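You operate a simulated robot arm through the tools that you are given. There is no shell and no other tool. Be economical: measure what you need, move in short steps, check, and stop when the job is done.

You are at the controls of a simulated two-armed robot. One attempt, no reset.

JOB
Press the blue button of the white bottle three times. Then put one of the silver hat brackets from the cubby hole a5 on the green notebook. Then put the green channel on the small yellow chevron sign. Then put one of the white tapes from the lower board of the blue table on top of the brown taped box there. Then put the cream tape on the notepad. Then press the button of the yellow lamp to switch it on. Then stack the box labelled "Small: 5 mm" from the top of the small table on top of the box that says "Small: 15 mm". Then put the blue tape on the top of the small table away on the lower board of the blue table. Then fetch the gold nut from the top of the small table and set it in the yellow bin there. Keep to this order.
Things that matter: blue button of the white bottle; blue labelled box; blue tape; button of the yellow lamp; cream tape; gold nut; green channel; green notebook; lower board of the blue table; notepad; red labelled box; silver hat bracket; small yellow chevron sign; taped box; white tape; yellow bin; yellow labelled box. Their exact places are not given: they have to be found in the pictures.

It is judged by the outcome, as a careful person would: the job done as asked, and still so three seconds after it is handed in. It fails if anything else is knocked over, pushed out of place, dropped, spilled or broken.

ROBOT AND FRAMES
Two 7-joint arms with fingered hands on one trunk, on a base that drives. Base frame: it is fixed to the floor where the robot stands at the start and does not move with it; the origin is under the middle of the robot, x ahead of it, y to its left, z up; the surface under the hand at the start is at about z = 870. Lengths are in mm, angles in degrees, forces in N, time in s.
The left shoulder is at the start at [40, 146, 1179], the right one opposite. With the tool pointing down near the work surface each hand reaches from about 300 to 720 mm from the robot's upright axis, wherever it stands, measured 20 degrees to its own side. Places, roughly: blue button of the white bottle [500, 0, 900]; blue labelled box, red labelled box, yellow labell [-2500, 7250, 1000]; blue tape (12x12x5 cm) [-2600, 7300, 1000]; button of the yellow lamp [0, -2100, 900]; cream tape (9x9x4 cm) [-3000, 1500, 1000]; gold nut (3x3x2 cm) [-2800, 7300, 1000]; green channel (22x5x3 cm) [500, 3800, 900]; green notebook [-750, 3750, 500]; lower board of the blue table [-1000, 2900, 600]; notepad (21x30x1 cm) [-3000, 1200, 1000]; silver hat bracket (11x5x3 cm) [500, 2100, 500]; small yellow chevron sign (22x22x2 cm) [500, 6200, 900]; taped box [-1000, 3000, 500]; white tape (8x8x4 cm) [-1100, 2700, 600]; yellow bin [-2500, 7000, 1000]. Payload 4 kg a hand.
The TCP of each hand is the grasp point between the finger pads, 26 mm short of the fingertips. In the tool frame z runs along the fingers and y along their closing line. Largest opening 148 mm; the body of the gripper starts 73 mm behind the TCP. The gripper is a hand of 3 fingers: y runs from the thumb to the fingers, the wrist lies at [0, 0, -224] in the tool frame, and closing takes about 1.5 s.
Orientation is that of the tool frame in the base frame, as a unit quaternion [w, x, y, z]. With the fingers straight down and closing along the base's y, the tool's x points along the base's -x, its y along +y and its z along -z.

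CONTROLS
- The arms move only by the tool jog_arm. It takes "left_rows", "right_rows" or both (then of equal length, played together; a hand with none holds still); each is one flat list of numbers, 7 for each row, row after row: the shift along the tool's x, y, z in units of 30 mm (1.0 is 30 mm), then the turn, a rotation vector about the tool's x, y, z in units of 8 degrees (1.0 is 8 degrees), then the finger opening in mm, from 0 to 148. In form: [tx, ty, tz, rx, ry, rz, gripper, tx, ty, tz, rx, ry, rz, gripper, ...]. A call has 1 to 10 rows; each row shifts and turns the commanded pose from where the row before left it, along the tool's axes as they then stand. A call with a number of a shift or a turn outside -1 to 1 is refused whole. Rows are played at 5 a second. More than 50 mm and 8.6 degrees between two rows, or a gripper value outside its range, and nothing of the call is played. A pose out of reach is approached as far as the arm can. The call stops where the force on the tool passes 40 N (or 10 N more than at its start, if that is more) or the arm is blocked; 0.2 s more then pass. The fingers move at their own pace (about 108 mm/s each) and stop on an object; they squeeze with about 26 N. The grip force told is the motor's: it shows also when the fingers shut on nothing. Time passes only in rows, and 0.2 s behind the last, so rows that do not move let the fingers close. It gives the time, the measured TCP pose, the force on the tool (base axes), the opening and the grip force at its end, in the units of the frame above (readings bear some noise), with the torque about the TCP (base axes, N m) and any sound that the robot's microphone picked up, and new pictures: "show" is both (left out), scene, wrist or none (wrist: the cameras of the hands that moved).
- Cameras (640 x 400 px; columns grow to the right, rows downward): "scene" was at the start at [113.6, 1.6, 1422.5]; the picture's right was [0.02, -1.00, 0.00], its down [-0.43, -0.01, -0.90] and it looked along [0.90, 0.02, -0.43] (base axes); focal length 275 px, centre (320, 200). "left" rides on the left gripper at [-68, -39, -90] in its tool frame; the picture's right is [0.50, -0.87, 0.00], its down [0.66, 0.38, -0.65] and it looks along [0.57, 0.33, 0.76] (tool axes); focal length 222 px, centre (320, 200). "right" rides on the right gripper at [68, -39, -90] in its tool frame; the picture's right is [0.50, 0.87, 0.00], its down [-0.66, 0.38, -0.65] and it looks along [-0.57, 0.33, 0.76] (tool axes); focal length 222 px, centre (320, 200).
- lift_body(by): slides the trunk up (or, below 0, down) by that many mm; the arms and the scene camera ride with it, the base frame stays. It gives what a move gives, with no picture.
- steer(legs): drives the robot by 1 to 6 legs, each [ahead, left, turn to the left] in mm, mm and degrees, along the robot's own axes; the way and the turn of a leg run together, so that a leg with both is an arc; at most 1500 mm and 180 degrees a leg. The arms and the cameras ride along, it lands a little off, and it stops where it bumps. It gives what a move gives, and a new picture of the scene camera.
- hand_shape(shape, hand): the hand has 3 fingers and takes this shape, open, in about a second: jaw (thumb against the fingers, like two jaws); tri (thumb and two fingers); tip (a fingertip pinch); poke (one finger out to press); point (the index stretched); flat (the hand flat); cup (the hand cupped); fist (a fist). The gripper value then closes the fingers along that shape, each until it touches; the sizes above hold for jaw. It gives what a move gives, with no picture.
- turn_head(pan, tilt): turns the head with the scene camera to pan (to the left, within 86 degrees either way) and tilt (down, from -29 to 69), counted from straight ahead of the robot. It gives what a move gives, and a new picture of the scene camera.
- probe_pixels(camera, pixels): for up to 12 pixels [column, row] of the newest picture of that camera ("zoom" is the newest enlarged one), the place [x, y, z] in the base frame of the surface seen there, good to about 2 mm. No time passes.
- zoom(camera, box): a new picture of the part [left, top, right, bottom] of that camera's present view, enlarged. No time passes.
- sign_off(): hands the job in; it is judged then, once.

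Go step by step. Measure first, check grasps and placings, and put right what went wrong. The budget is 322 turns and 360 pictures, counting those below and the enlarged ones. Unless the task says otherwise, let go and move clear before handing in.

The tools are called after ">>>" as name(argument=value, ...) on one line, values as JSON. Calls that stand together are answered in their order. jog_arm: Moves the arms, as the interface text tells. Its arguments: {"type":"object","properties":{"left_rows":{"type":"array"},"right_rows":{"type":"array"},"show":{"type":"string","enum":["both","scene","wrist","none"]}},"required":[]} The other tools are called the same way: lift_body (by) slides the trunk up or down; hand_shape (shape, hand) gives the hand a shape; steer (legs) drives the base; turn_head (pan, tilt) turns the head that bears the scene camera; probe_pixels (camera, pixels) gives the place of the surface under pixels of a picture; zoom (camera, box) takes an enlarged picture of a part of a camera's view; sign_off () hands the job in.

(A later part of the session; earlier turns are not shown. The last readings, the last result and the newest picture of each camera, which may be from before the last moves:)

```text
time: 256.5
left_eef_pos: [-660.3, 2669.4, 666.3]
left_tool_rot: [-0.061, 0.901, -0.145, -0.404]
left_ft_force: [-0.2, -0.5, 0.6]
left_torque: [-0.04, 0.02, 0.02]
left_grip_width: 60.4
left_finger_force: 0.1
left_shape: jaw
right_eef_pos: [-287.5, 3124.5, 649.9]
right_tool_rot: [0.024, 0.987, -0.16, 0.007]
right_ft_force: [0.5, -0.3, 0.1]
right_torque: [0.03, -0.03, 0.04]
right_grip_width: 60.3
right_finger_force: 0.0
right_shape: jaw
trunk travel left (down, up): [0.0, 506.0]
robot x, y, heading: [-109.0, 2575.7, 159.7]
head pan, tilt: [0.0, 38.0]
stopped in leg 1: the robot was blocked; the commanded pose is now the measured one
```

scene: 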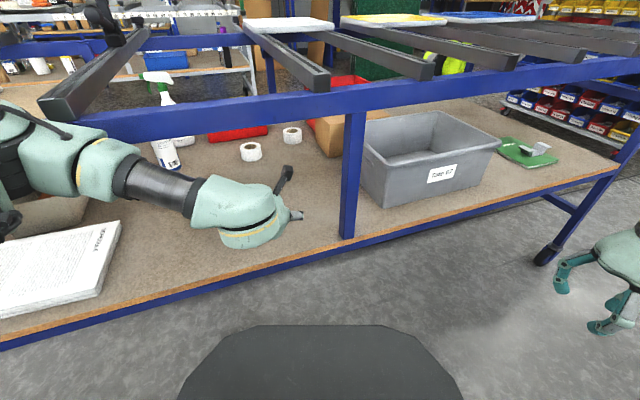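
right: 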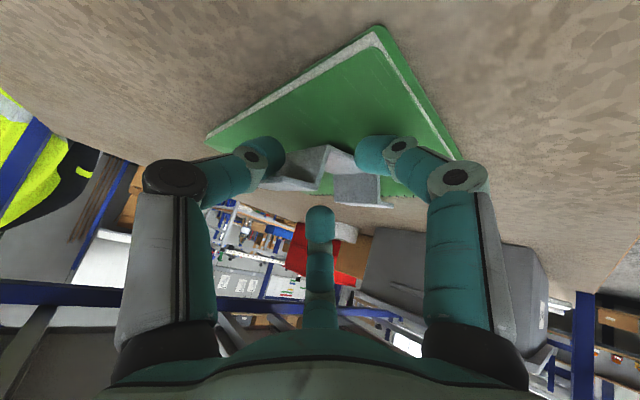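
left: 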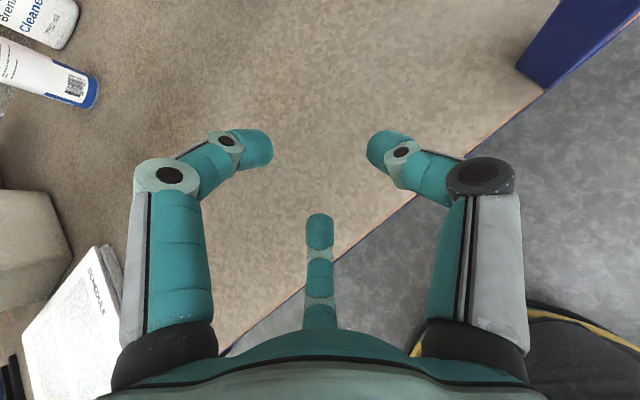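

The base was blocked at once; probably the left elbow meets the rail. I probe the forearm and elbow.

>>> probe_pixels(camera="scene", pixels=[[15, 130], [45, 145], [45, 170], [90, 150], [105, 165], [150, 170], [210, 185], [110, 120], [150, 130], [20, 170]])

>>> turn_head(pan=40, tilt=30)

```text
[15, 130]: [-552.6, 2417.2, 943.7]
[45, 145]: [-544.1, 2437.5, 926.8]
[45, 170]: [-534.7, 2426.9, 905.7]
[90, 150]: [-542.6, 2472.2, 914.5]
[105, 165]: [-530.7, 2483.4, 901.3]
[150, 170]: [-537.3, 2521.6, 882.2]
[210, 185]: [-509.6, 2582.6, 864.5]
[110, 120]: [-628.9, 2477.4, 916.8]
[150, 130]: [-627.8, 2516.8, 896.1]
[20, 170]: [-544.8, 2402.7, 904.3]
```

```text
time: 257.6
left_eef_pos: [-659.3, 2669.3, 664.2]
left_tool_rot: [-0.061, 0.901, -0.146, -0.403]
left_ft_force: [-0.1, 0.6, 0.9]
left_torque: [0.06, 0.05, 0.02]
left_grip_width: 60.5
left_finger_force: 0.1
left_shape: jaw
right_eef_pos: [-286.6, 3124.1, 651.8]
right_tool_rot: [0.023, 0.987, -0.16, 0.007]
right_ft_force: [0.7, -1.3, 0.3]
right_torque: [0.0, 0.0, 0.0]
right_grip_width: 60.3
right_finger_force: 0.0
right_shape: jaw
trunk travel left (down, up): [0.0, 506.0]
robot x, y, heading: [-108.5, 2575.8, 159.6]
head pan, tilt: [40.0, 30.0]
```

scene: 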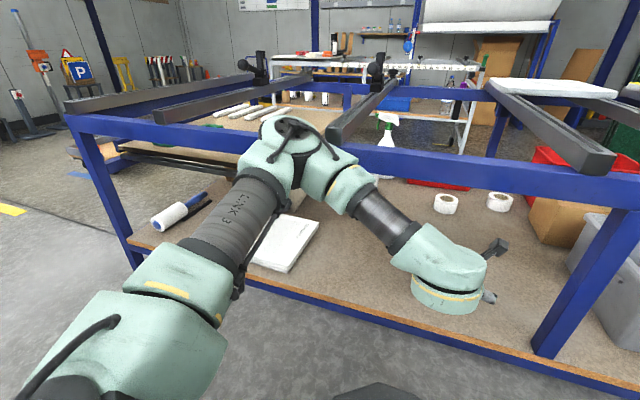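

The folded elbow sits at z≈940 right by the rail. I back off and stretch the arm first, so the elbow drops, then drive in.

>>> steer(legs=[[-130, 0, 0]])

>>> jog_arm(left_rows=[-0.62, 0, 0.69, 0, 0, 0, 60, -0.62, 0, 0.69, 0, 0, 0, 60, -0.62, 0, 0.69, 0, 0, 0, 60, -0.62, 0, 0.69, 0, 0, 0, 60, -0.62, 0, 0.69, 0, 0, 0, 60, -0.62, 0, 0.69, 0, 0, 0, 60, -0.62, 0, 0.69, 0, 0, 0, 60], show="scene")

```text
time: 258.2
left_eef_pos: [-660.1, 2668.6, 664.7]
left_tool_rot: [-0.062, 0.901, -0.146, -0.404]
left_ft_force: [-0.4, -0.6, -0.9]
left_torque: [0.05, 0.01, 0.0]
left_grip_width: 60.2
left_finger_force: 0.0
left_shape: jaw
right_eef_pos: [-288.3, 3123.7, 650.6]
right_tool_rot: [0.024, 0.987, -0.159, 0.009]
right_ft_force: [-0.2, 0.8, -0.3]
right_torque: [0.02, 0.0, 0.0]
right_grip_width: 60.4
right_finger_force: 0.1
right_shape: jaw
trunk travel left (down, up): [0.0, 506.0]
robot x, y, heading: [-106.1, 2575.2, 159.5]
head pan, tilt: [40.0, 30.0]
stopped in leg 1: the robot was blocked; the commanded pose is now the measured one
```

scene: 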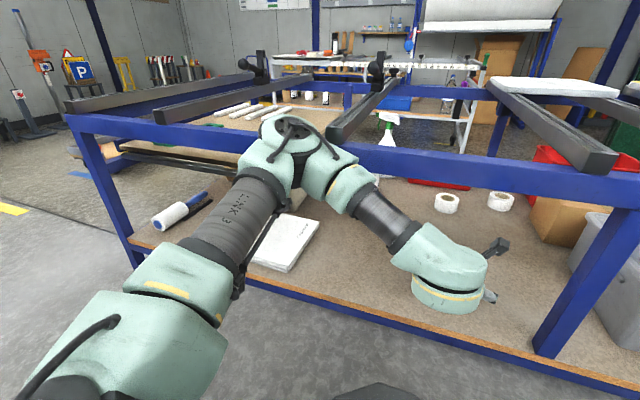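

```text
time: 260.1
left_eef_pos: [-849.0, 2703.6, 634.0]
left_tool_rot: [-0.056, 0.911, -0.143, -0.384]
left_ft_force: [-2.7, 0.8, -1.1]
left_torque: [0.04, -0.01, -0.03]
left_grip_width: 60.2
left_finger_force: 0.2
left_shape: jaw
right_eef_pos: [-319.3, 3104.7, 642.7]
right_tool_rot: [0.025, 0.99, -0.138, 0.022]
right_ft_force: [-3.2, 0.4, -0.5]
right_torque: [0.03, -0.36, 0.06]
right_grip_width: 60.2
right_finger_force: 0.0
right_shape: jaw
trunk travel left (down, up): [0.0, 506.0]
robot x, y, heading: [-101.5, 2570.4, 161.9]
head pan, tilt: [40.0, 30.0]
stopped in row 7 (left hand): the arm was blocked; the commanded pose is now the measured one
```

scene: 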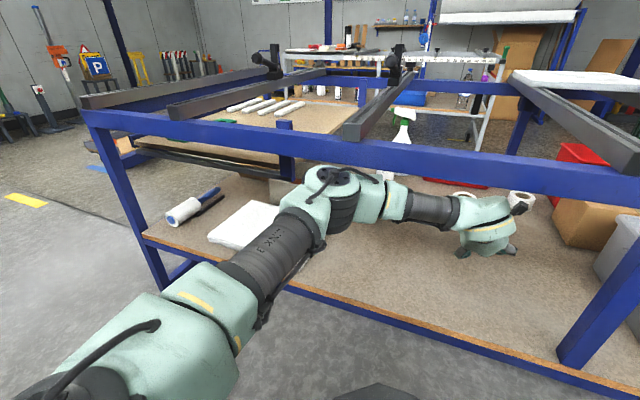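

The arm unfolded and the elbow has slipped under the rail, but it's pressing something. I probe the elbow and rail there.

>>> zoom(camera="scene", box=[250, 130, 450, 260])

>>> probe_pixels(camera="scene", pixels=[[335, 172], [335, 180], [320, 210], [350, 195], [300, 225], [380, 195], [430, 205], [485, 205], [335, 150], [335, 160], [250, 270], [270, 250]])

```text
3.08 times, centred on (350, 195) of scene
```

zoom: 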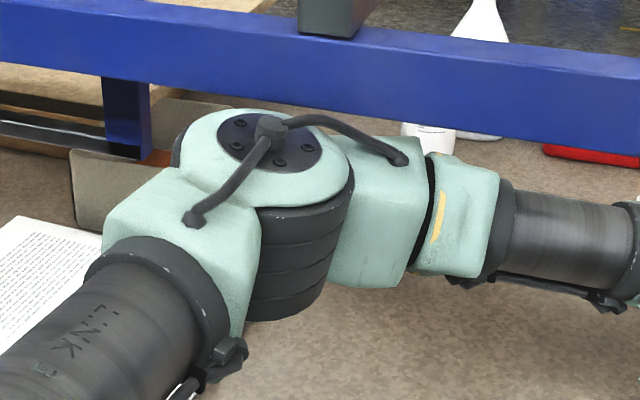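

```text
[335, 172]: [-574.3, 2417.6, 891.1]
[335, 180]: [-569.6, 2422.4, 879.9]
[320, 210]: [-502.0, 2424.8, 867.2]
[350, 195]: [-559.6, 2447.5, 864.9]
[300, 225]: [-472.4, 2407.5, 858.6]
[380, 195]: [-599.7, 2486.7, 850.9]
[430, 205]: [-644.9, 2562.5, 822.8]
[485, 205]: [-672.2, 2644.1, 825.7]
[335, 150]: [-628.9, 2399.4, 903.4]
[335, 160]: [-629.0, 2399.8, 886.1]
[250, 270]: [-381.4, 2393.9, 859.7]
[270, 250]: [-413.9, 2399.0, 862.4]
```

The elbow's top (z 891) is catching the rail edge (882). I back the base off now, so the arm can be stretched and lowered outside, then slid in straight.

>>> steer(legs=[[-160, 0, 0]])

```text
time: 261.5
left_eef_pos: [-683.4, 2653.1, 651.9]
left_tool_rot: [-0.058, 0.906, -0.143, -0.395]
left_ft_force: [-0.2, -0.5, 0.3]
left_torque: [0.0, -0.01, -0.01]
left_grip_width: 60.1
left_finger_force: 0.0
left_shape: jaw
right_eef_pos: [-151.8, 3053.5, 647.3]
right_tool_rot: [0.024, 0.99, -0.141, 0.014]
right_ft_force: [-0.2, -0.2, 0.4]
right_torque: [0.03, -0.01, -0.03]
right_grip_width: 60.1
right_finger_force: 0.1
right_shape: jaw
trunk travel left (down, up): [0.0, 506.0]
robot x, y, heading: [54.9, 2514.3, 161.9]
head pan, tilt: [40.0, 30.0]
```

scene: 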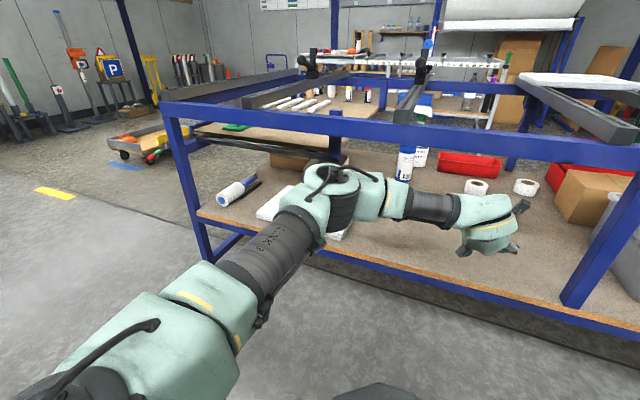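

Free again. Here in the clear I stretch the arm 85 mm further and lower it 50 mm, then look at the elbow height.

>>> jog_arm(left_rows=[-0.148, 0, 0.83, 0, 0, 0, 60, -0.148, 0, 0.83, 0, 0, 0, 60, -0.148, 0, 0.83, 0, 0, 0, 60, -0.148, 0, 0.83, 0, 0, 0, 60], show="scene")

>>> probe_pixels(camera="scene", pixels=[[330, 172], [335, 180], [325, 190], [370, 180], [440, 195], [480, 200], [300, 200], [350, 172]])

```text
time: 262.5
left_eef_pos: [-763.9, 2681.2, 598.3]
left_tool_rot: [-0.058, 0.905, -0.146, -0.396]
left_ft_force: [1.8, 1.2, 7.7]
left_torque: [-0.14, -0.13, 0.03]
left_grip_width: 58.1
left_finger_force: 0.1
left_shape: jaw
right_eef_pos: [-151.3, 3054.0, 647.3]
right_tool_rot: [0.024, 0.99, -0.14, 0.013]
right_ft_force: [0.2, -0.3, 0.0]
right_torque: [-0.02, 0.0, 0.01]
right_grip_width: 60.1
right_finger_force: 0.0
right_shape: jaw
trunk travel left (down, up): [0.0, 506.0]
robot x, y, heading: [50.6, 2514.2, 162.0]
head pan, tilt: [40.0, 30.0]
```

scene: 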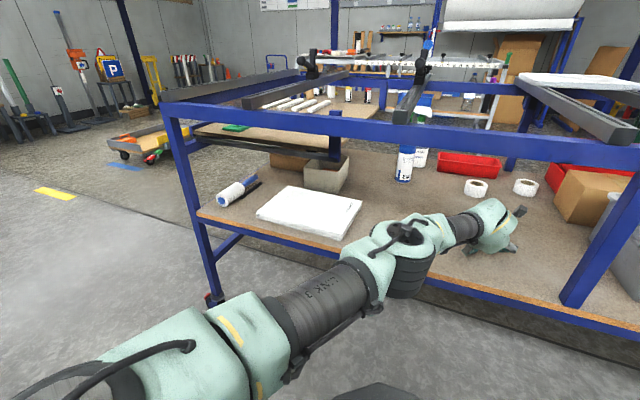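

```text
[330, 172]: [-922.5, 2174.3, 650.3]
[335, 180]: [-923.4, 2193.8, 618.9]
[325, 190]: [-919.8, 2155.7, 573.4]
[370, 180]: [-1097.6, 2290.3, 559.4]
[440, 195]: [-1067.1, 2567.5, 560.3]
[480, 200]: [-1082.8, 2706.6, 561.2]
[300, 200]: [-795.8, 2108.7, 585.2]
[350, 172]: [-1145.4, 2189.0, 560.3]
```

The arm is straight and low, with one finger just touching the board. I raise 25 mm, then drive in part of the way toward tape A.

>>> jog_arm(left_rows=[-0.6, 0, -0.56, 0, 0, 0, 60], show="none")

>>> probe_pixels(camera="scene", pixels=[[405, 225], [415, 235], [395, 240], [430, 222], [470, 220], [490, 210]])

>>> steer(legs=[[240, 100, 0]])

```text
time: 262.9
left_eef_pos: [-763.9, 2679.4, 621.8]
left_tool_rot: [-0.058, 0.906, -0.145, -0.393]
left_ft_force: [-0.1, -0.3, -0.1]
left_torque: [0.01, 0.0, -0.01]
left_grip_width: 59.8
left_finger_force: 0.0
left_shape: jaw
right_eef_pos: [-150.5, 3054.4, 647.6]
right_tool_rot: [0.024, 0.99, -0.139, 0.014]
right_ft_force: [-0.5, -0.5, -0.2]
right_torque: [-0.02, 0.01, -0.03]
right_grip_width: 60.5
right_finger_force: 0.1
right_shape: jaw
trunk travel left (down, up): [0.0, 506.0]
robot x, y, heading: [55.6, 2514.7, 161.9]
head pan, tilt: [40.0, 30.0]
```

```text
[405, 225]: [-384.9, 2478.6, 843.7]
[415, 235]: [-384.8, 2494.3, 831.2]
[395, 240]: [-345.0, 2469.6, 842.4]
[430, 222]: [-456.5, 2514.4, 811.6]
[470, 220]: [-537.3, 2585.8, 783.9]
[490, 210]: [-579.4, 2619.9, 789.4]
```

```text
time: 264.8
left_eef_pos: [-1022.0, 2664.3, 620.5]
left_tool_rot: [-0.059, 0.906, -0.146, -0.394]
left_ft_force: [-0.2, -0.2, -0.1]
left_torque: [-0.02, -0.01, -0.03]
left_grip_width: 59.8
left_finger_force: 0.0
left_shape: jaw
right_eef_pos: [-408.9, 3036.8, 646.9]
right_tool_rot: [0.024, 0.99, -0.141, 0.014]
right_ft_force: [-0.4, 0.1, -1.3]
right_torque: [0.01, -0.03, 0.0]
right_grip_width: 60.1
right_finger_force: 0.1
right_shape: jaw
trunk travel left (down, up): [0.0, 506.0]
robot x, y, heading: [-204.3, 2497.8, 161.6]
head pan, tilt: [40.0, 30.0]
```

scene: 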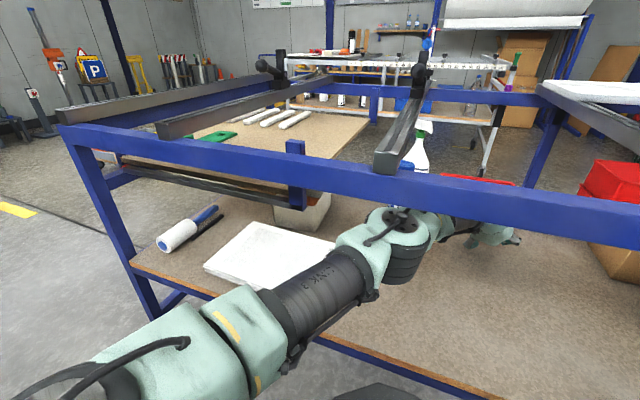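

The straight arm slid under the rail (elbow top 843). Now I look with the left wrist camera at tape A.

>>> jog_arm(left_rows=[0, 0, 0, 0, 0, 0, 50], show="wrist")

>>> turn_head(pan=10, tilt=22)

```text
time: 265.1
left_eef_pos: [-1021.7, 2665.0, 621.8]
left_tool_rot: [-0.058, 0.906, -0.145, -0.393]
left_ft_force: [-0.7, 0.0, 0.1]
left_torque: [-0.02, 0.02, 0.01]
left_grip_width: 50.6
left_finger_force: 0.1
left_shape: jaw
right_eef_pos: [-407.8, 3035.8, 647.3]
right_tool_rot: [0.024, 0.99, -0.141, 0.013]
right_ft_force: [0.7, 0.6, -0.4]
right_torque: [0.01, 0.01, 0.0]
right_grip_width: 60.5
right_finger_force: 0.0
right_shape: jaw
trunk travel left (down, up): [0.0, 506.0]
robot x, y, heading: [-203.9, 2495.1, 162.0]
head pan, tilt: [40.0, 30.0]
```

left: 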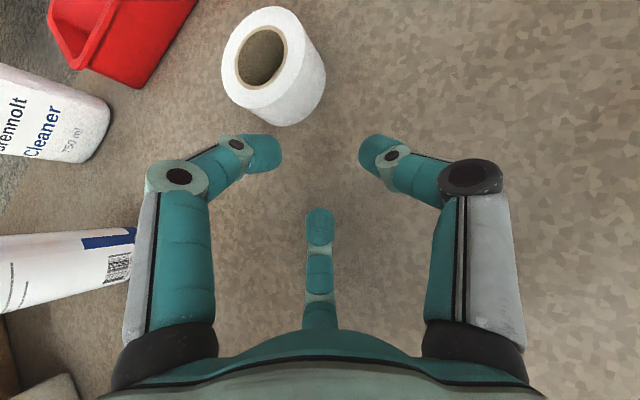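

```text
time: 266.1
left_eef_pos: [-1022.0, 2664.1, 621.2]
left_tool_rot: [-0.058, 0.906, -0.145, -0.394]
left_ft_force: [0.2, -0.8, 0.3]
left_torque: [0.0, 0.0, 0.01]
left_grip_width: 50.3
left_finger_force: 0.0
left_shape: jaw
right_eef_pos: [-408.0, 3037.2, 646.5]
right_tool_rot: [0.025, 0.99, -0.141, 0.013]
right_ft_force: [-0.1, -1.0, 1.3]
right_torque: [0.01, -0.03, 0.02]
right_grip_width: 60.3
right_finger_force: 0.1
right_shape: jaw
trunk travel left (down, up): [0.0, 506.0]
robot x, y, heading: [-206.1, 2495.5, 162.1]
head pan, tilt: [10.0, 22.0]
```

scene: 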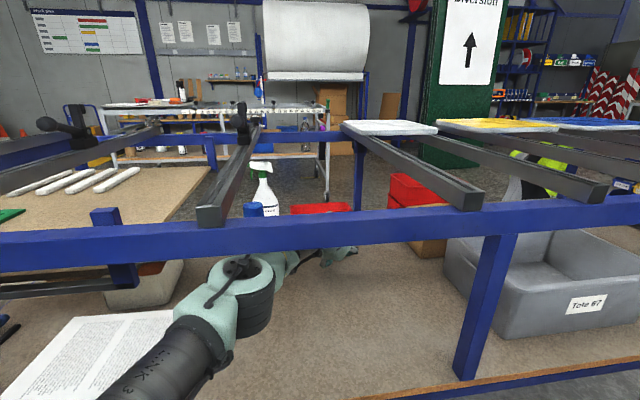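

I probe the tape's rim and hole in the left wrist view.

>>> probe_pixels(camera="left", pixels=[[265, 10], [226, 60], [300, 40], [255, 95], [243, 75], [285, 50], [262, 32], [262, 88], [310, 60], [270, 60]])

```text
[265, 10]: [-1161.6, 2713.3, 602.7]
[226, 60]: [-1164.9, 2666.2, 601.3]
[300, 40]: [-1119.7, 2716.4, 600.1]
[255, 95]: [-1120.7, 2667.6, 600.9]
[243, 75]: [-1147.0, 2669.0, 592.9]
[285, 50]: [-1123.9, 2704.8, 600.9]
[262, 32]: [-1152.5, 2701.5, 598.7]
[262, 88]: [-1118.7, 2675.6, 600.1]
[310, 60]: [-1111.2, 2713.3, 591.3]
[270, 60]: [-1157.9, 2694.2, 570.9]
```

Tape A's centre is (-1142,2690), hole radius about 21. I raise 17 mm and drive the base so the thumb is over the hole and the fingers beyond the left wall.

>>> jog_arm(left_rows=[-0.41, 0, -0.39, 0, 0, 0, 46], show="none")

>>> steer(legs=[[113, 44, 0]])

>>> jog_arm(left_rows=[0, 0, 0, 0, 0, 0, 46], show="wrist")

```text
time: 266.5
left_eef_pos: [-1022.3, 2663.4, 639.6]
left_tool_rot: [-0.057, 0.906, -0.144, -0.394]
left_ft_force: [0.2, -1.0, 0.8]
left_torque: [0.0, -0.02, 0.01]
left_grip_width: 46.5
left_finger_force: 0.0
left_shape: jaw
right_eef_pos: [-408.1, 3036.6, 647.1]
right_tool_rot: [0.025, 0.989, -0.142, 0.013]
right_ft_force: [-0.5, -0.7, 0.2]
right_torque: [0.0, 0.0, -0.01]
right_grip_width: 60.1
right_finger_force: 0.1
right_shape: jaw
trunk travel left (down, up): [0.0, 506.0]
robot x, y, heading: [-202.4, 2499.4, 161.8]
head pan, tilt: [10.0, 22.0]
```

```text
time: 267.7
left_eef_pos: [-1141.9, 2655.1, 638.0]
left_tool_rot: [-0.058, 0.906, -0.145, -0.393]
left_ft_force: [0.3, 1.2, -0.7]
left_torque: [0.0, -0.01, 0.01]
left_grip_width: 46.2
left_finger_force: 0.1
left_shape: jaw
right_eef_pos: [-529.6, 3027.2, 647.3]
right_tool_rot: [0.024, 0.99, -0.139, 0.015]
right_ft_force: [-0.1, 0.1, -0.8]
right_torque: [0.01, -0.03, -0.02]
right_grip_width: 60.1
right_finger_force: 0.0
right_shape: jaw
trunk travel left (down, up): [0.0, 506.0]
robot x, y, heading: [-321.8, 2490.9, 162.0]
head pan, tilt: [10.0, 22.0]
```

scene: 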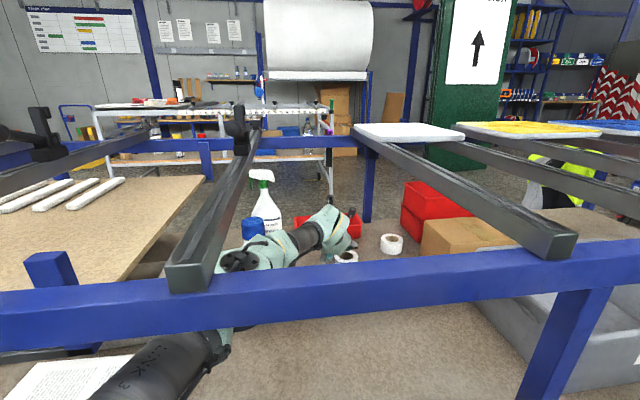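

```text
time: 268.1
left_eef_pos: [-1142.5, 2654.7, 638.0]
left_tool_rot: [-0.059, 0.906, -0.144, -0.394]
left_ft_force: [0.4, -0.9, 0.3]
left_torque: [0.0, 0.0, -0.01]
left_grip_width: 46.6
left_finger_force: 0.1
left_shape: jaw
right_eef_pos: [-528.5, 3028.4, 647.4]
right_tool_rot: [0.025, 0.99, -0.139, 0.013]
right_ft_force: [-0.3, 0.3, -0.6]
right_torque: [0.03, 0.0, 0.02]
right_grip_width: 60.2
right_finger_force: 0.2
right_shape: jaw
trunk travel left (down, up): [0.0, 506.0]
robot x, y, heading: [-323.5, 2487.8, 162.1]
head pan, tilt: [10.0, 22.0]
```

left: 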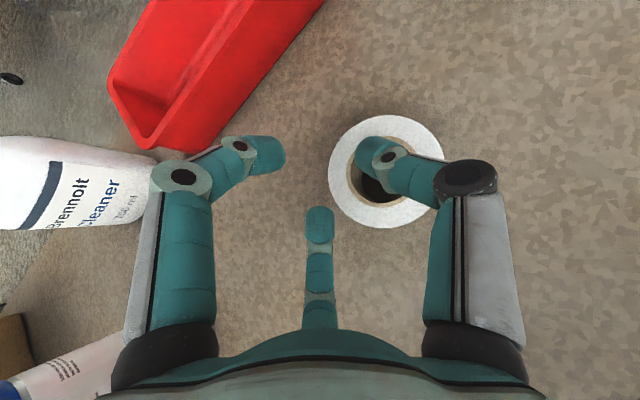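

The thumb is right over the hole. I go straight down 38 mm.

>>> jog_arm(left_rows=[0.3, 0, 0.28, 0, 0, 0, 46, 0.3, 0, 0.28, 0, 0, 0, 46, 0.3, 0, 0.28, 0, 0, 0, 46], show="wrist")

```text
time: 268.9
left_eef_pos: [-1143.4, 2654.2, 602.7]
left_tool_rot: [-0.058, 0.906, -0.143, -0.395]
left_ft_force: [-0.7, 0.2, 1.7]
left_torque: [0.06, -0.04, 0.03]
left_grip_width: 45.9
left_finger_force: 0.2
left_shape: jaw
right_eef_pos: [-529.6, 3028.0, 647.4]
right_tool_rot: [0.024, 0.99, -0.139, 0.013]
right_ft_force: [0.5, -0.1, 0.4]
right_torque: [0.0, 0.0, -0.04]
right_grip_width: 60.0
right_finger_force: 0.1
right_shape: jaw
trunk travel left (down, up): [0.0, 506.0]
robot x, y, heading: [-319.8, 2485.5, 162.0]
head pan, tilt: [10.0, 22.0]
```

left: 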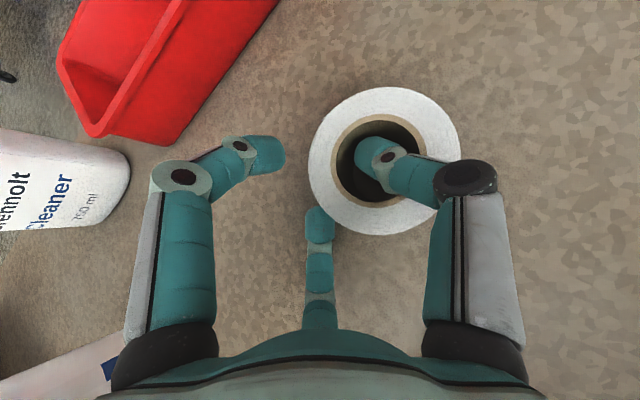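

The thumb is in the hole and the fingers outside the wall. I close.

>>> jog_arm(left_rows=[0, 0, 0, 0, 0, 0, 30, 0, 0, 0, 0, 0, 0, 10, 0, 0, 0, 0, 0, 0, 0, 0, 0, 0, 0, 0, 0, 0, 0, 0, 0, 0, 0, 0, 0, 0, 0, 0, 0, 0, 0, 0], show="wrist")

```text
time: 270.3
left_eef_pos: [-1141.3, 2655.1, 602.8]
left_tool_rot: [-0.058, 0.906, -0.145, -0.393]
left_ft_force: [0.3, 0.0, 0.9]
left_torque: [0.04, -0.08, -0.02]
left_grip_width: 16.1
left_finger_force: 26.1
left_shape: jaw
right_eef_pos: [-529.0, 3028.2, 646.3]
right_tool_rot: [0.024, 0.99, -0.14, 0.014]
right_ft_force: [0.0, 0.5, -0.6]
right_torque: [-0.05, 0.02, 0.01]
right_grip_width: 60.2
right_finger_force: 0.1
right_shape: jaw
trunk travel left (down, up): [0.0, 506.0]
robot x, y, heading: [-322.0, 2489.2, 161.9]
head pan, tilt: [10.0, 22.0]
```

left: 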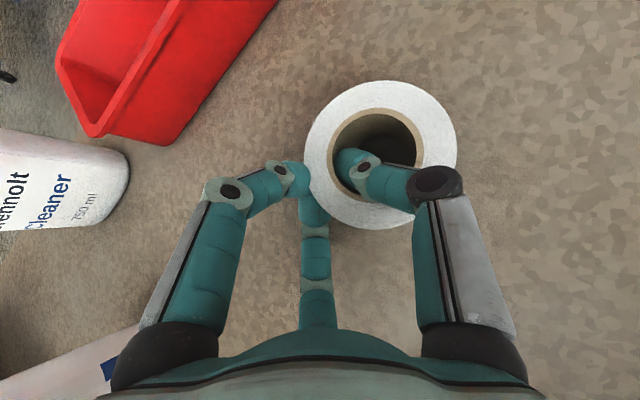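

The wall is pinched firmly at 16 mm. I lift 60 mm and check.

>>> jog_arm(left_rows=[-0.49, 0, -0.456, 0, 0, 0, 0, -0.49, 0, -0.456, 0, 0, 0, 0, -0.49, 0, -0.456, 0, 0, 0, 0], show="wrist")

```text
time: 271.1
left_eef_pos: [-1139.9, 2656.7, 662.3]
left_tool_rot: [-0.058, 0.906, -0.145, -0.394]
left_ft_force: [-0.6, 0.1, -0.5]
left_torque: [0.02, 0.01, -0.02]
left_grip_width: 15.8
left_finger_force: 26.2
left_shape: jaw
right_eef_pos: [-528.4, 3029.2, 648.0]
right_tool_rot: [0.024, 0.99, -0.14, 0.014]
right_ft_force: [0.0, 0.0, -0.2]
right_torque: [-0.01, -0.02, 0.0]
right_grip_width: 60.2
right_finger_force: 0.0
right_shape: jaw
trunk travel left (down, up): [0.0, 506.0]
robot x, y, heading: [-323.0, 2489.8, 161.9]
head pan, tilt: [10.0, 22.0]
```

left: 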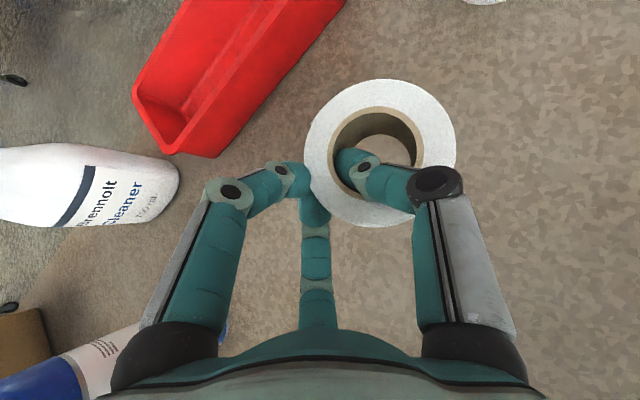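

The tape is up. I drive the base to about (-334,2711), keeping the arm clear of the post.

>>> steer(legs=[[79, -207, 0]])

```text
time: 272.8
left_eef_pos: [-1149.2, 2881.6, 661.7]
left_tool_rot: [-0.058, 0.906, -0.145, -0.394]
left_ft_force: [0.1, 0.0, -0.2]
left_torque: [-0.03, -0.01, 0.01]
left_grip_width: 15.7
left_finger_force: 26.2
left_shape: jaw
right_eef_pos: [-538.0, 3252.0, 647.5]
right_tool_rot: [0.024, 0.99, -0.141, 0.014]
right_ft_force: [-0.7, 0.0, -0.4]
right_torque: [-0.05, -0.02, -0.02]
right_grip_width: 60.2
right_finger_force: 0.0
right_shape: jaw
trunk travel left (down, up): [0.0, 506.0]
robot x, y, heading: [-331.2, 2711.3, 161.9]
head pan, tilt: [10.0, 22.0]
```

scene: 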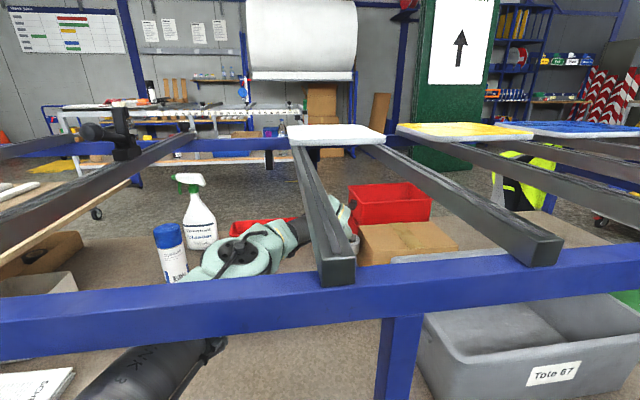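

Still held. I raise to about z 745 while flattening the pitch to ~25° so the wrist stays below the slats.

>>> jog_arm(left_rows=[-0.7, 0, -0.6, 0, -0.75, 0, 0, -0.78, 0, -0.5, 0, -0.75, 0, 0, -0.82, 0, -0.42, 0, -0.75, 0, 0], show="both")

```text
time: 273.8
left_eef_pos: [-1134.3, 2896.0, 655.3]
left_tool_rot: [-0.074, 0.861, -0.147, -0.481]
left_ft_force: [0.1, 0.0, -0.4]
left_torque: [-0.02, -0.05, -0.01]
left_grip_width: 15.3
left_finger_force: 26.0
left_shape: jaw
right_eef_pos: [-535.5, 3256.2, 646.8]
right_tool_rot: [0.024, 0.989, -0.143, 0.016]
right_ft_force: [1.0, 0.1, 0.4]
right_torque: [0.02, 0.0, 0.0]
right_grip_width: 60.5
right_finger_force: 0.1
right_shape: jaw
trunk travel left (down, up): [0.0, 506.0]
robot x, y, heading: [-329.3, 2713.5, 161.7]
head pan, tilt: [10.0, 22.0]
stopped in row 3 (left hand): the arm was blocked; the commanded pose is now the measured one
```

scene: 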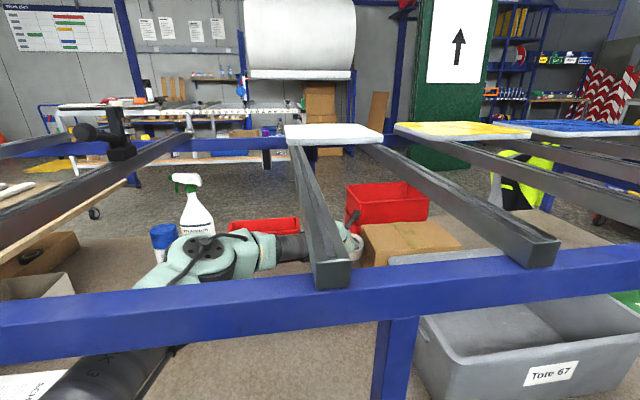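
left: 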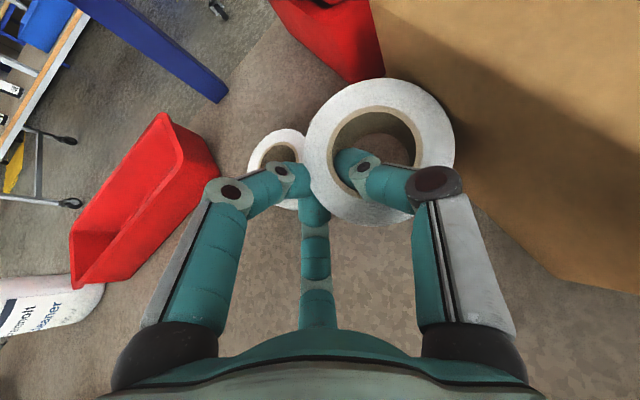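

Blocked: the elbow bulges as the wrist comes nearer. I probe the elbow against rail, slat and can.

>>> zoom(camera="scene", box=[120, 180, 380, 340])

>>> probe_pixels(camera="scene", pixels=[[205, 242], [225, 245], [180, 262], [150, 280], [165, 268], [260, 245], [290, 240], [165, 235], [330, 240], [350, 245]])

```text
2.46 times, centred on (250, 260) of scene
```

zoom: 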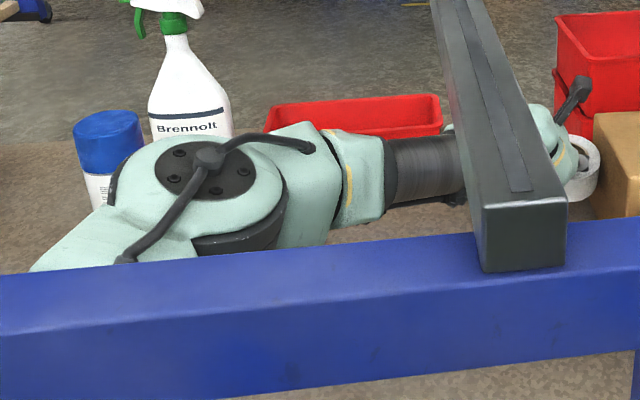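

```text
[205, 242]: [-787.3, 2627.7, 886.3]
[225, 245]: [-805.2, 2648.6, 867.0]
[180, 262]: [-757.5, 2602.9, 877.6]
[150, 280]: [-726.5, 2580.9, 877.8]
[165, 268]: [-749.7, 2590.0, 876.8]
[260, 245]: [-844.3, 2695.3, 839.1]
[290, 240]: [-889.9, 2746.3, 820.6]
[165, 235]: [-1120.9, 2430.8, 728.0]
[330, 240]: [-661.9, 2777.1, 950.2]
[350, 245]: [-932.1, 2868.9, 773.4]
```

The upper arm's top is touching the rail's underside, so the arm must stay straight and sloping. I back off 100 mm and stretch the arm again.

>>> steer(legs=[[-100, 0, 0]])

>>> jog_arm(left_rows=[-0.5, 0, 0.83, 0, 0, 0, 0, -0.5, 0, 0.83, 0, 0, 0, 0, -0.5, 0, 0.83, 0, 0, 0, 0], show="scene")

```text
time: 275.1
left_eef_pos: [-1048.0, 2859.0, 661.7]
left_tool_rot: [-0.078, 0.859, -0.146, -0.485]
left_ft_force: [-0.1, 0.3, -1.0]
left_torque: [0.03, 0.0, 0.01]
left_grip_width: 15.5
left_finger_force: 26.0
left_shape: jaw
right_eef_pos: [-445.5, 3225.4, 646.1]
right_tool_rot: [0.023, 0.989, -0.144, 0.016]
right_ft_force: [0.7, -0.5, 0.0]
right_torque: [-0.01, 0.02, 0.03]
right_grip_width: 60.2
right_finger_force: 0.0
right_shape: jaw
trunk travel left (down, up): [0.0, 506.0]
robot x, y, heading: [-244.7, 2687.2, 161.4]
head pan, tilt: [10.0, 22.0]
stopped in leg 1: the robot was blocked; the commanded pose is now the measured one
```

scene: 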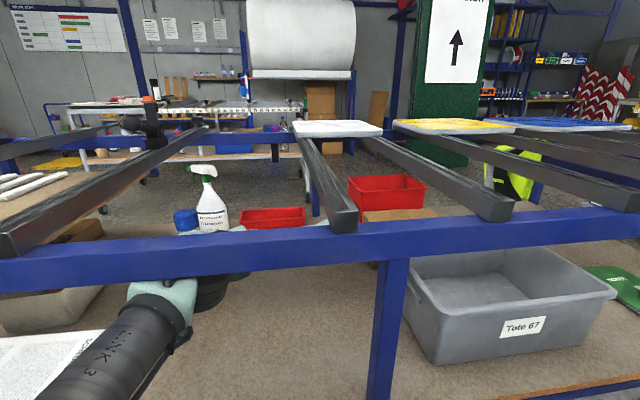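

```text
time: 275.9
left_eef_pos: [-1083.3, 2870.5, 660.4]
left_tool_rot: [-0.077, 0.857, -0.145, -0.489]
left_ft_force: [-0.4, 0.1, -0.6]
left_torque: [-0.01, 0.0, -0.03]
left_grip_width: 15.7
left_finger_force: 25.6
left_shape: jaw
left hand out of reach, approached as far as the arm can: row 2, 3
right_eef_pos: [-441.3, 3225.5, 646.9]
right_tool_rot: [0.024, 0.989, -0.143, 0.014]
right_ft_force: [-0.4, -0.1, 0.3]
right_torque: [-0.01, -0.01, -0.02]
right_grip_width: 60.1
right_finger_force: 0.0
right_shape: jaw
trunk travel left (down, up): [0.0, 506.0]
robot x, y, heading: [-242.3, 2684.1, 161.6]
head pan, tilt: [10.0, 22.0]
```

scene: 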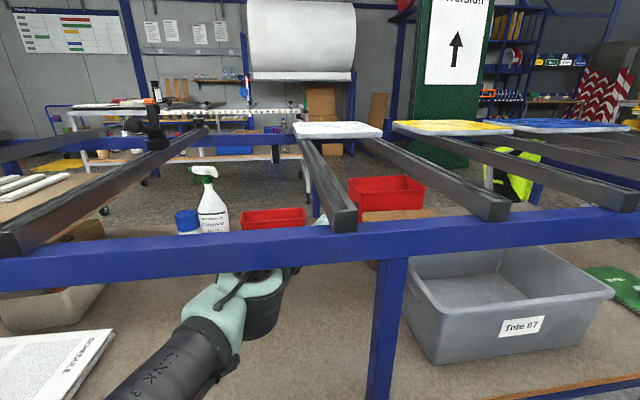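

Arm straight again at (-1083,2870,660). I yaw the hand 25° to the right so it will point at the box from its free left side.

>>> jog_arm(left_rows=[0, 0, 0, 0.897, -0.01, 0.533, 0, 0, 0, 0, 0.897, -0.01, 0.533, 0, 0, 0, 0, 0.897, -0.01, 0.533, 0], show="none")

>>> jog_arm(left_rows=[-0.717, 0, -0.426, 0, -0.4, 0, 0, -0.74, 0, -0.38, 0, -0.4, 0, 0], show="both")

```text
time: 276.8
left_eef_pos: [-1076.2, 2869.2, 652.5]
left_tool_rot: [-0.183, 0.805, -0.327, -0.46]
left_ft_force: [0.2, -0.2, -0.4]
left_torque: [0.0, -0.01, 0.03]
left_grip_width: 15.8
left_finger_force: 26.3
left_shape: jaw
left hand out of reach, approached as far as the arm can: row 3
right_eef_pos: [-443.1, 3223.6, 646.9]
right_tool_rot: [0.023, 0.989, -0.142, 0.014]
right_ft_force: [0.1, -0.5, -0.6]
right_torque: [0.03, -0.04, -0.04]
right_grip_width: 60.5
right_finger_force: 0.1
right_shape: jaw
trunk travel left (down, up): [0.0, 506.0]
robot x, y, heading: [-238.9, 2683.2, 161.7]
head pan, tilt: [10.0, 22.0]
```

```text
time: 277.4
left_eef_pos: [-1076.8, 2869.0, 704.2]
left_tool_rot: [-0.2, 0.778, -0.317, -0.504]
left_ft_force: [-1.2, -0.4, -1.0]
left_torque: [-0.04, -0.02, 0.0]
left_grip_width: 15.6
left_finger_force: 26.5
left_shape: jaw
right_eef_pos: [-442.5, 3224.7, 647.8]
right_tool_rot: [0.023, 0.989, -0.144, 0.014]
right_ft_force: [0.2, 0.3, 0.5]
right_torque: [0.0, 0.01, 0.02]
right_grip_width: 60.2
right_finger_force: 0.1
right_shape: jaw
trunk travel left (down, up): [0.0, 506.0]
robot x, y, heading: [-239.9, 2681.1, 161.8]
head pan, tilt: [10.0, 22.0]
```

scene: 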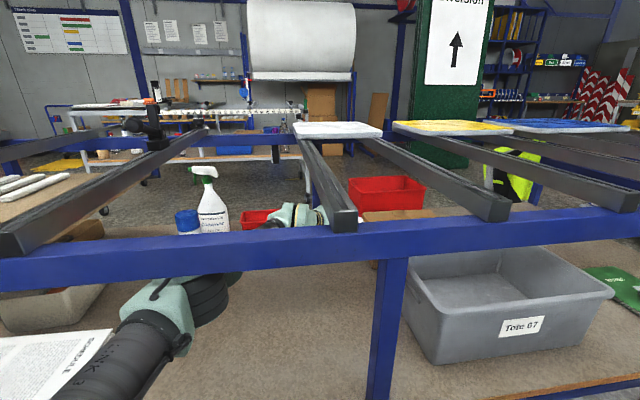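
left: 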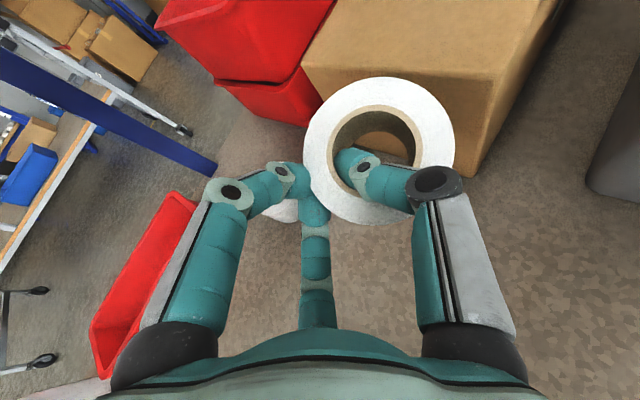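

Rising well (z 704, pitch 24°). I check the elbow's height before going on.

>>> probe_pixels(camera="scene", pixels=[[160, 290], [185, 295], [140, 310], [215, 285], [170, 285], [100, 360], [300, 215], [150, 262], [180, 270]])

```text
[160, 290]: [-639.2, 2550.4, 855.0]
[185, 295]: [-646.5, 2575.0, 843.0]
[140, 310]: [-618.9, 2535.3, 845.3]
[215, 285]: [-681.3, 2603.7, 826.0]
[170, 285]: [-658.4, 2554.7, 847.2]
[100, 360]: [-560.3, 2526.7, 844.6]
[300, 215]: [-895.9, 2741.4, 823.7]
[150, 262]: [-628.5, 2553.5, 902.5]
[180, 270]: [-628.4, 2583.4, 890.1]
```

There are about 25 mm left under the rail. I raise another 45 mm with slightly flatter pitch.

>>> jog_arm(left_rows=[-0.7, 0, -0.32, 0, -0.4, 0, 0, -0.72, 0, -0.28, 0, -0.4, 0, 0], show="scene")

>>> probe_pixels(camera="scene", pixels=[[160, 290], [185, 295], [140, 310], [170, 282], [150, 285], [300, 215]])

```text
time: 277.9
left_eef_pos: [-1076.0, 2870.7, 748.0]
left_tool_rot: [-0.216, 0.749, -0.305, -0.547]
left_ft_force: [0.4, -0.2, 0.3]
left_torque: [-0.04, -0.01, 0.0]
left_grip_width: 15.3
left_finger_force: 26.1
left_shape: jaw
right_eef_pos: [-441.1, 3224.6, 646.9]
right_tool_rot: [0.024, 0.989, -0.143, 0.014]
right_ft_force: [0.1, -0.3, -0.6]
right_torque: [0.01, 0.01, 0.0]
right_grip_width: 60.3
right_finger_force: 0.0
right_shape: jaw
trunk travel left (down, up): [0.0, 506.0]
robot x, y, heading: [-237.7, 2684.3, 161.6]
head pan, tilt: [10.0, 22.0]
```

scene: 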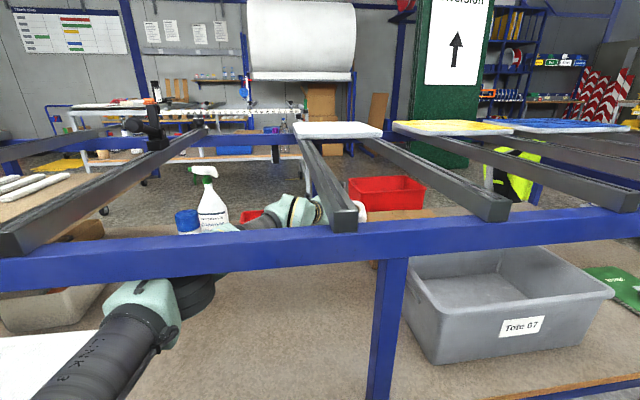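

```text
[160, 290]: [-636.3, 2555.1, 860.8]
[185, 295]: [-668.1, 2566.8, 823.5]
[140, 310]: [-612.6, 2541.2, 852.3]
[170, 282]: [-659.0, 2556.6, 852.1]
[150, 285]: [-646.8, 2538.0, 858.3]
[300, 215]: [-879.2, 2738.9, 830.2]
```

Pitch is 18°, tape bottom about 8 mm above the box top. I raise 10 mm more and swing the robot −11° toward the box.

>>> jog_arm(left_rows=[-0.36, 0, -0.12, 0, 0, 0, 0], show="none")

>>> steer(legs=[[0, 0, -6]])

>>> jog_arm(left_rows=[0, 0, 0, 0, 0, 0, 0], show="wrist")

```text
time: 278.4
left_eef_pos: [-1076.0, 2869.8, 761.0]
left_tool_rot: [-0.217, 0.749, -0.305, -0.547]
left_ft_force: [-1.3, -0.6, 0.2]
left_torque: [-0.02, 0.03, 0.0]
left_grip_width: 15.7
left_finger_force: 25.6
left_shape: jaw
right_eef_pos: [-441.2, 3224.7, 647.0]
right_tool_rot: [0.023, 0.989, -0.143, 0.013]
right_ft_force: [0.0, 0.5, -0.1]
right_torque: [-0.03, -0.01, 0.0]
right_grip_width: 60.3
right_finger_force: 0.0
right_shape: jaw
trunk travel left (down, up): [0.0, 506.0]
robot x, y, heading: [-242.7, 2684.8, 161.2]
head pan, tilt: [10.0, 22.0]
```

```text
time: 279.3
left_eef_pos: [-1050.9, 2957.5, 758.5]
left_tool_rot: [-0.246, 0.731, -0.345, -0.535]
left_ft_force: [0.1, 0.7, -0.3]
left_torque: [-0.04, 0.02, -0.01]
left_grip_width: 15.5
left_finger_force: 26.3
left_shape: jaw
right_eef_pos: [-384.1, 3242.6, 646.5]
right_tool_rot: [0.024, 0.98, -0.196, 0.012]
right_ft_force: [0.6, 0.8, -0.1]
right_torque: [-0.01, -0.03, 0.05]
right_grip_width: 60.2
right_finger_force: 0.1
right_shape: jaw
trunk travel left (down, up): [0.0, 506.0]
robot x, y, heading: [-238.1, 2684.7, 155.6]
head pan, tilt: [10.0, 22.0]
```

scene: 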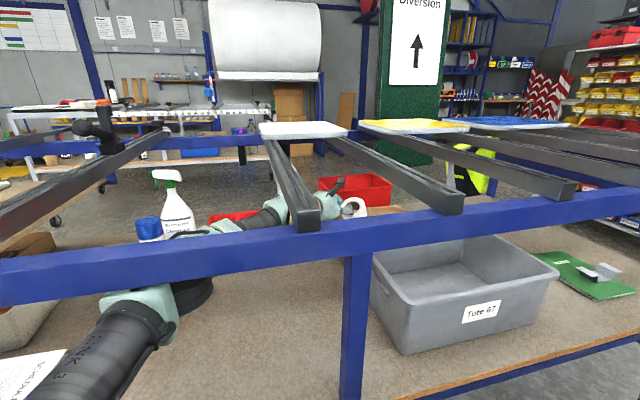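

```text
time: 279.7
left_eef_pos: [-1050.4, 2956.8, 759.4]
left_tool_rot: [-0.246, 0.731, -0.344, -0.535]
left_ft_force: [0.0, -0.5, 0.2]
left_torque: [-0.06, -0.01, -0.01]
left_grip_width: 15.4
left_finger_force: 26.4
left_shape: jaw
right_eef_pos: [-384.2, 3242.1, 646.7]
right_tool_rot: [0.024, 0.98, -0.196, 0.013]
right_ft_force: [-0.2, -0.2, -0.5]
right_torque: [0.0, 0.02, 0.01]
right_grip_width: 60.4
right_finger_force: 0.1
right_shape: jaw
trunk travel left (down, up): [0.0, 506.0]
robot x, y, heading: [-238.2, 2683.6, 155.4]
head pan, tilt: [10.0, 22.0]
```

left: 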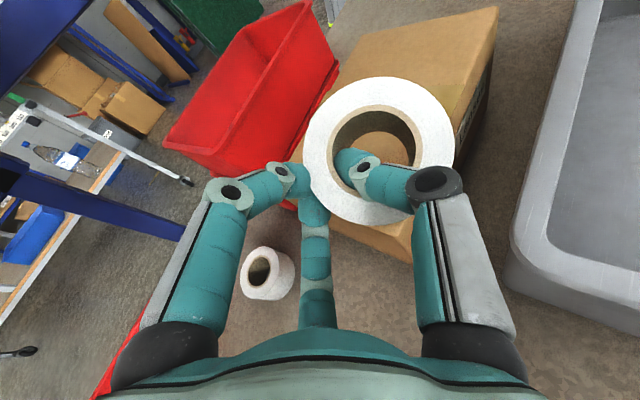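

The tape is moving over the box. I drive the last 55 mm in with another −5°.

>>> steer(legs=[[55, 8, -5]])

>>> jog_arm(left_rows=[0, 0, 0, 0, 0, 0, 0], show="wrist")

>>> zoom(camera="scene", box=[180, 150, 460, 320])

```text
time: 280.6
left_eef_pos: [-1077.4, 3046.9, 759.2]
left_tool_rot: [-0.269, 0.716, -0.377, -0.523]
left_ft_force: [0.3, -0.2, -0.4]
left_torque: [0.01, -0.02, -0.05]
left_grip_width: 15.4
left_finger_force: 25.5
left_shape: jaw
right_eef_pos: [-387.4, 3272.2, 646.4]
right_tool_rot: [0.025, 0.971, -0.239, 0.012]
right_ft_force: [0.1, -0.3, 0.0]
right_torque: [-0.02, -0.02, 0.03]
right_grip_width: 60.0
right_finger_force: 0.1
right_shape: jaw
trunk travel left (down, up): [0.0, 506.0]
robot x, y, heading: [-297.7, 2698.6, 150.7]
head pan, tilt: [10.0, 22.0]
```

scene: 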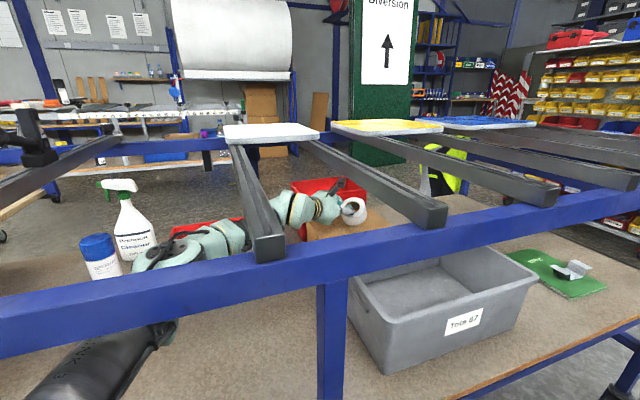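

```text
time: 281.1
left_eef_pos: [-1078.1, 3046.0, 758.5]
left_tool_rot: [-0.269, 0.716, -0.377, -0.523]
left_ft_force: [-0.5, 0.6, -1.4]
left_torque: [-0.03, 0.01, 0.02]
left_grip_width: 15.6
left_finger_force: 25.9
left_shape: jaw
right_eef_pos: [-386.8, 3272.4, 645.3]
right_tool_rot: [0.024, 0.971, -0.239, 0.011]
right_ft_force: [0.4, 0.0, -0.8]
right_torque: [-0.01, -0.01, -0.03]
right_grip_width: 60.3
right_finger_force: 0.0
right_shape: jaw
trunk travel left (down, up): [0.0, 506.0]
robot x, y, heading: [-292.6, 2698.3, 150.1]
head pan, tilt: [10.0, 22.0]
```

left: 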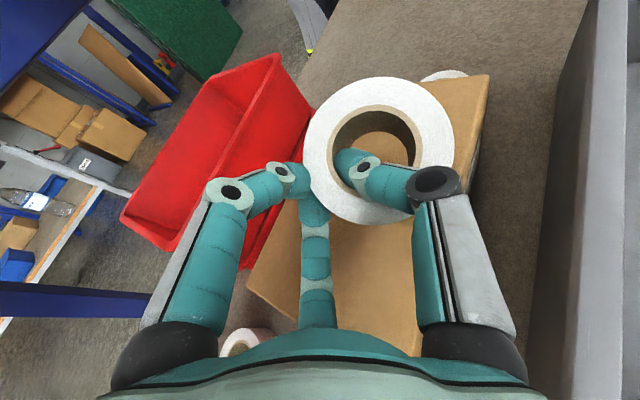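

```text
2.29 times, centred on (320, 235) of scene
```

zoom: 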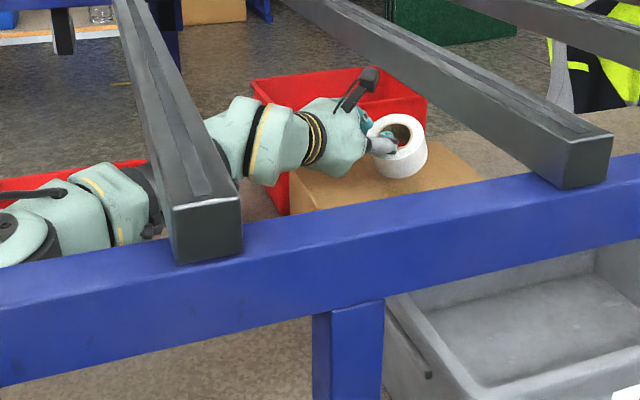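

The tape hovers over the box's left half. I lower in 5 mm steps.

>>> jog_arm(left_rows=[0.159, 0, 0.052, 0, 0, 0, 0, 0.159, 0, 0.052, 0, 0, 0, 0, 0.159, 0, 0.052, 0, 0, 0, 0], show="none")

>>> zoom(camera="scene", box=[260, 160, 420, 260])

```text
time: 281.9
left_eef_pos: [-1077.8, 3044.4, 743.8]
left_tool_rot: [-0.269, 0.716, -0.378, -0.522]
left_ft_force: [-0.3, -0.1, 0.0]
left_torque: [-0.03, 0.0, 0.02]
left_grip_width: 15.4
left_finger_force: 25.9
left_shape: jaw
right_eef_pos: [-387.2, 3272.1, 647.2]
right_tool_rot: [0.024, 0.971, -0.239, 0.011]
right_ft_force: [-0.3, -0.2, -1.0]
right_torque: [0.02, 0.01, -0.03]
right_grip_width: 60.2
right_finger_force: 0.1
right_shape: jaw
trunk travel left (down, up): [0.0, 506.0]
robot x, y, heading: [-294.4, 2697.9, 150.4]
head pan, tilt: [10.0, 22.0]
```

```text
4.00 times, centred on (340, 210) of scene
```

zoom: 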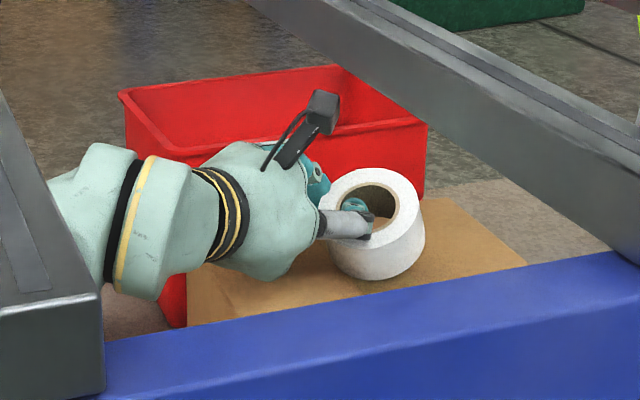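

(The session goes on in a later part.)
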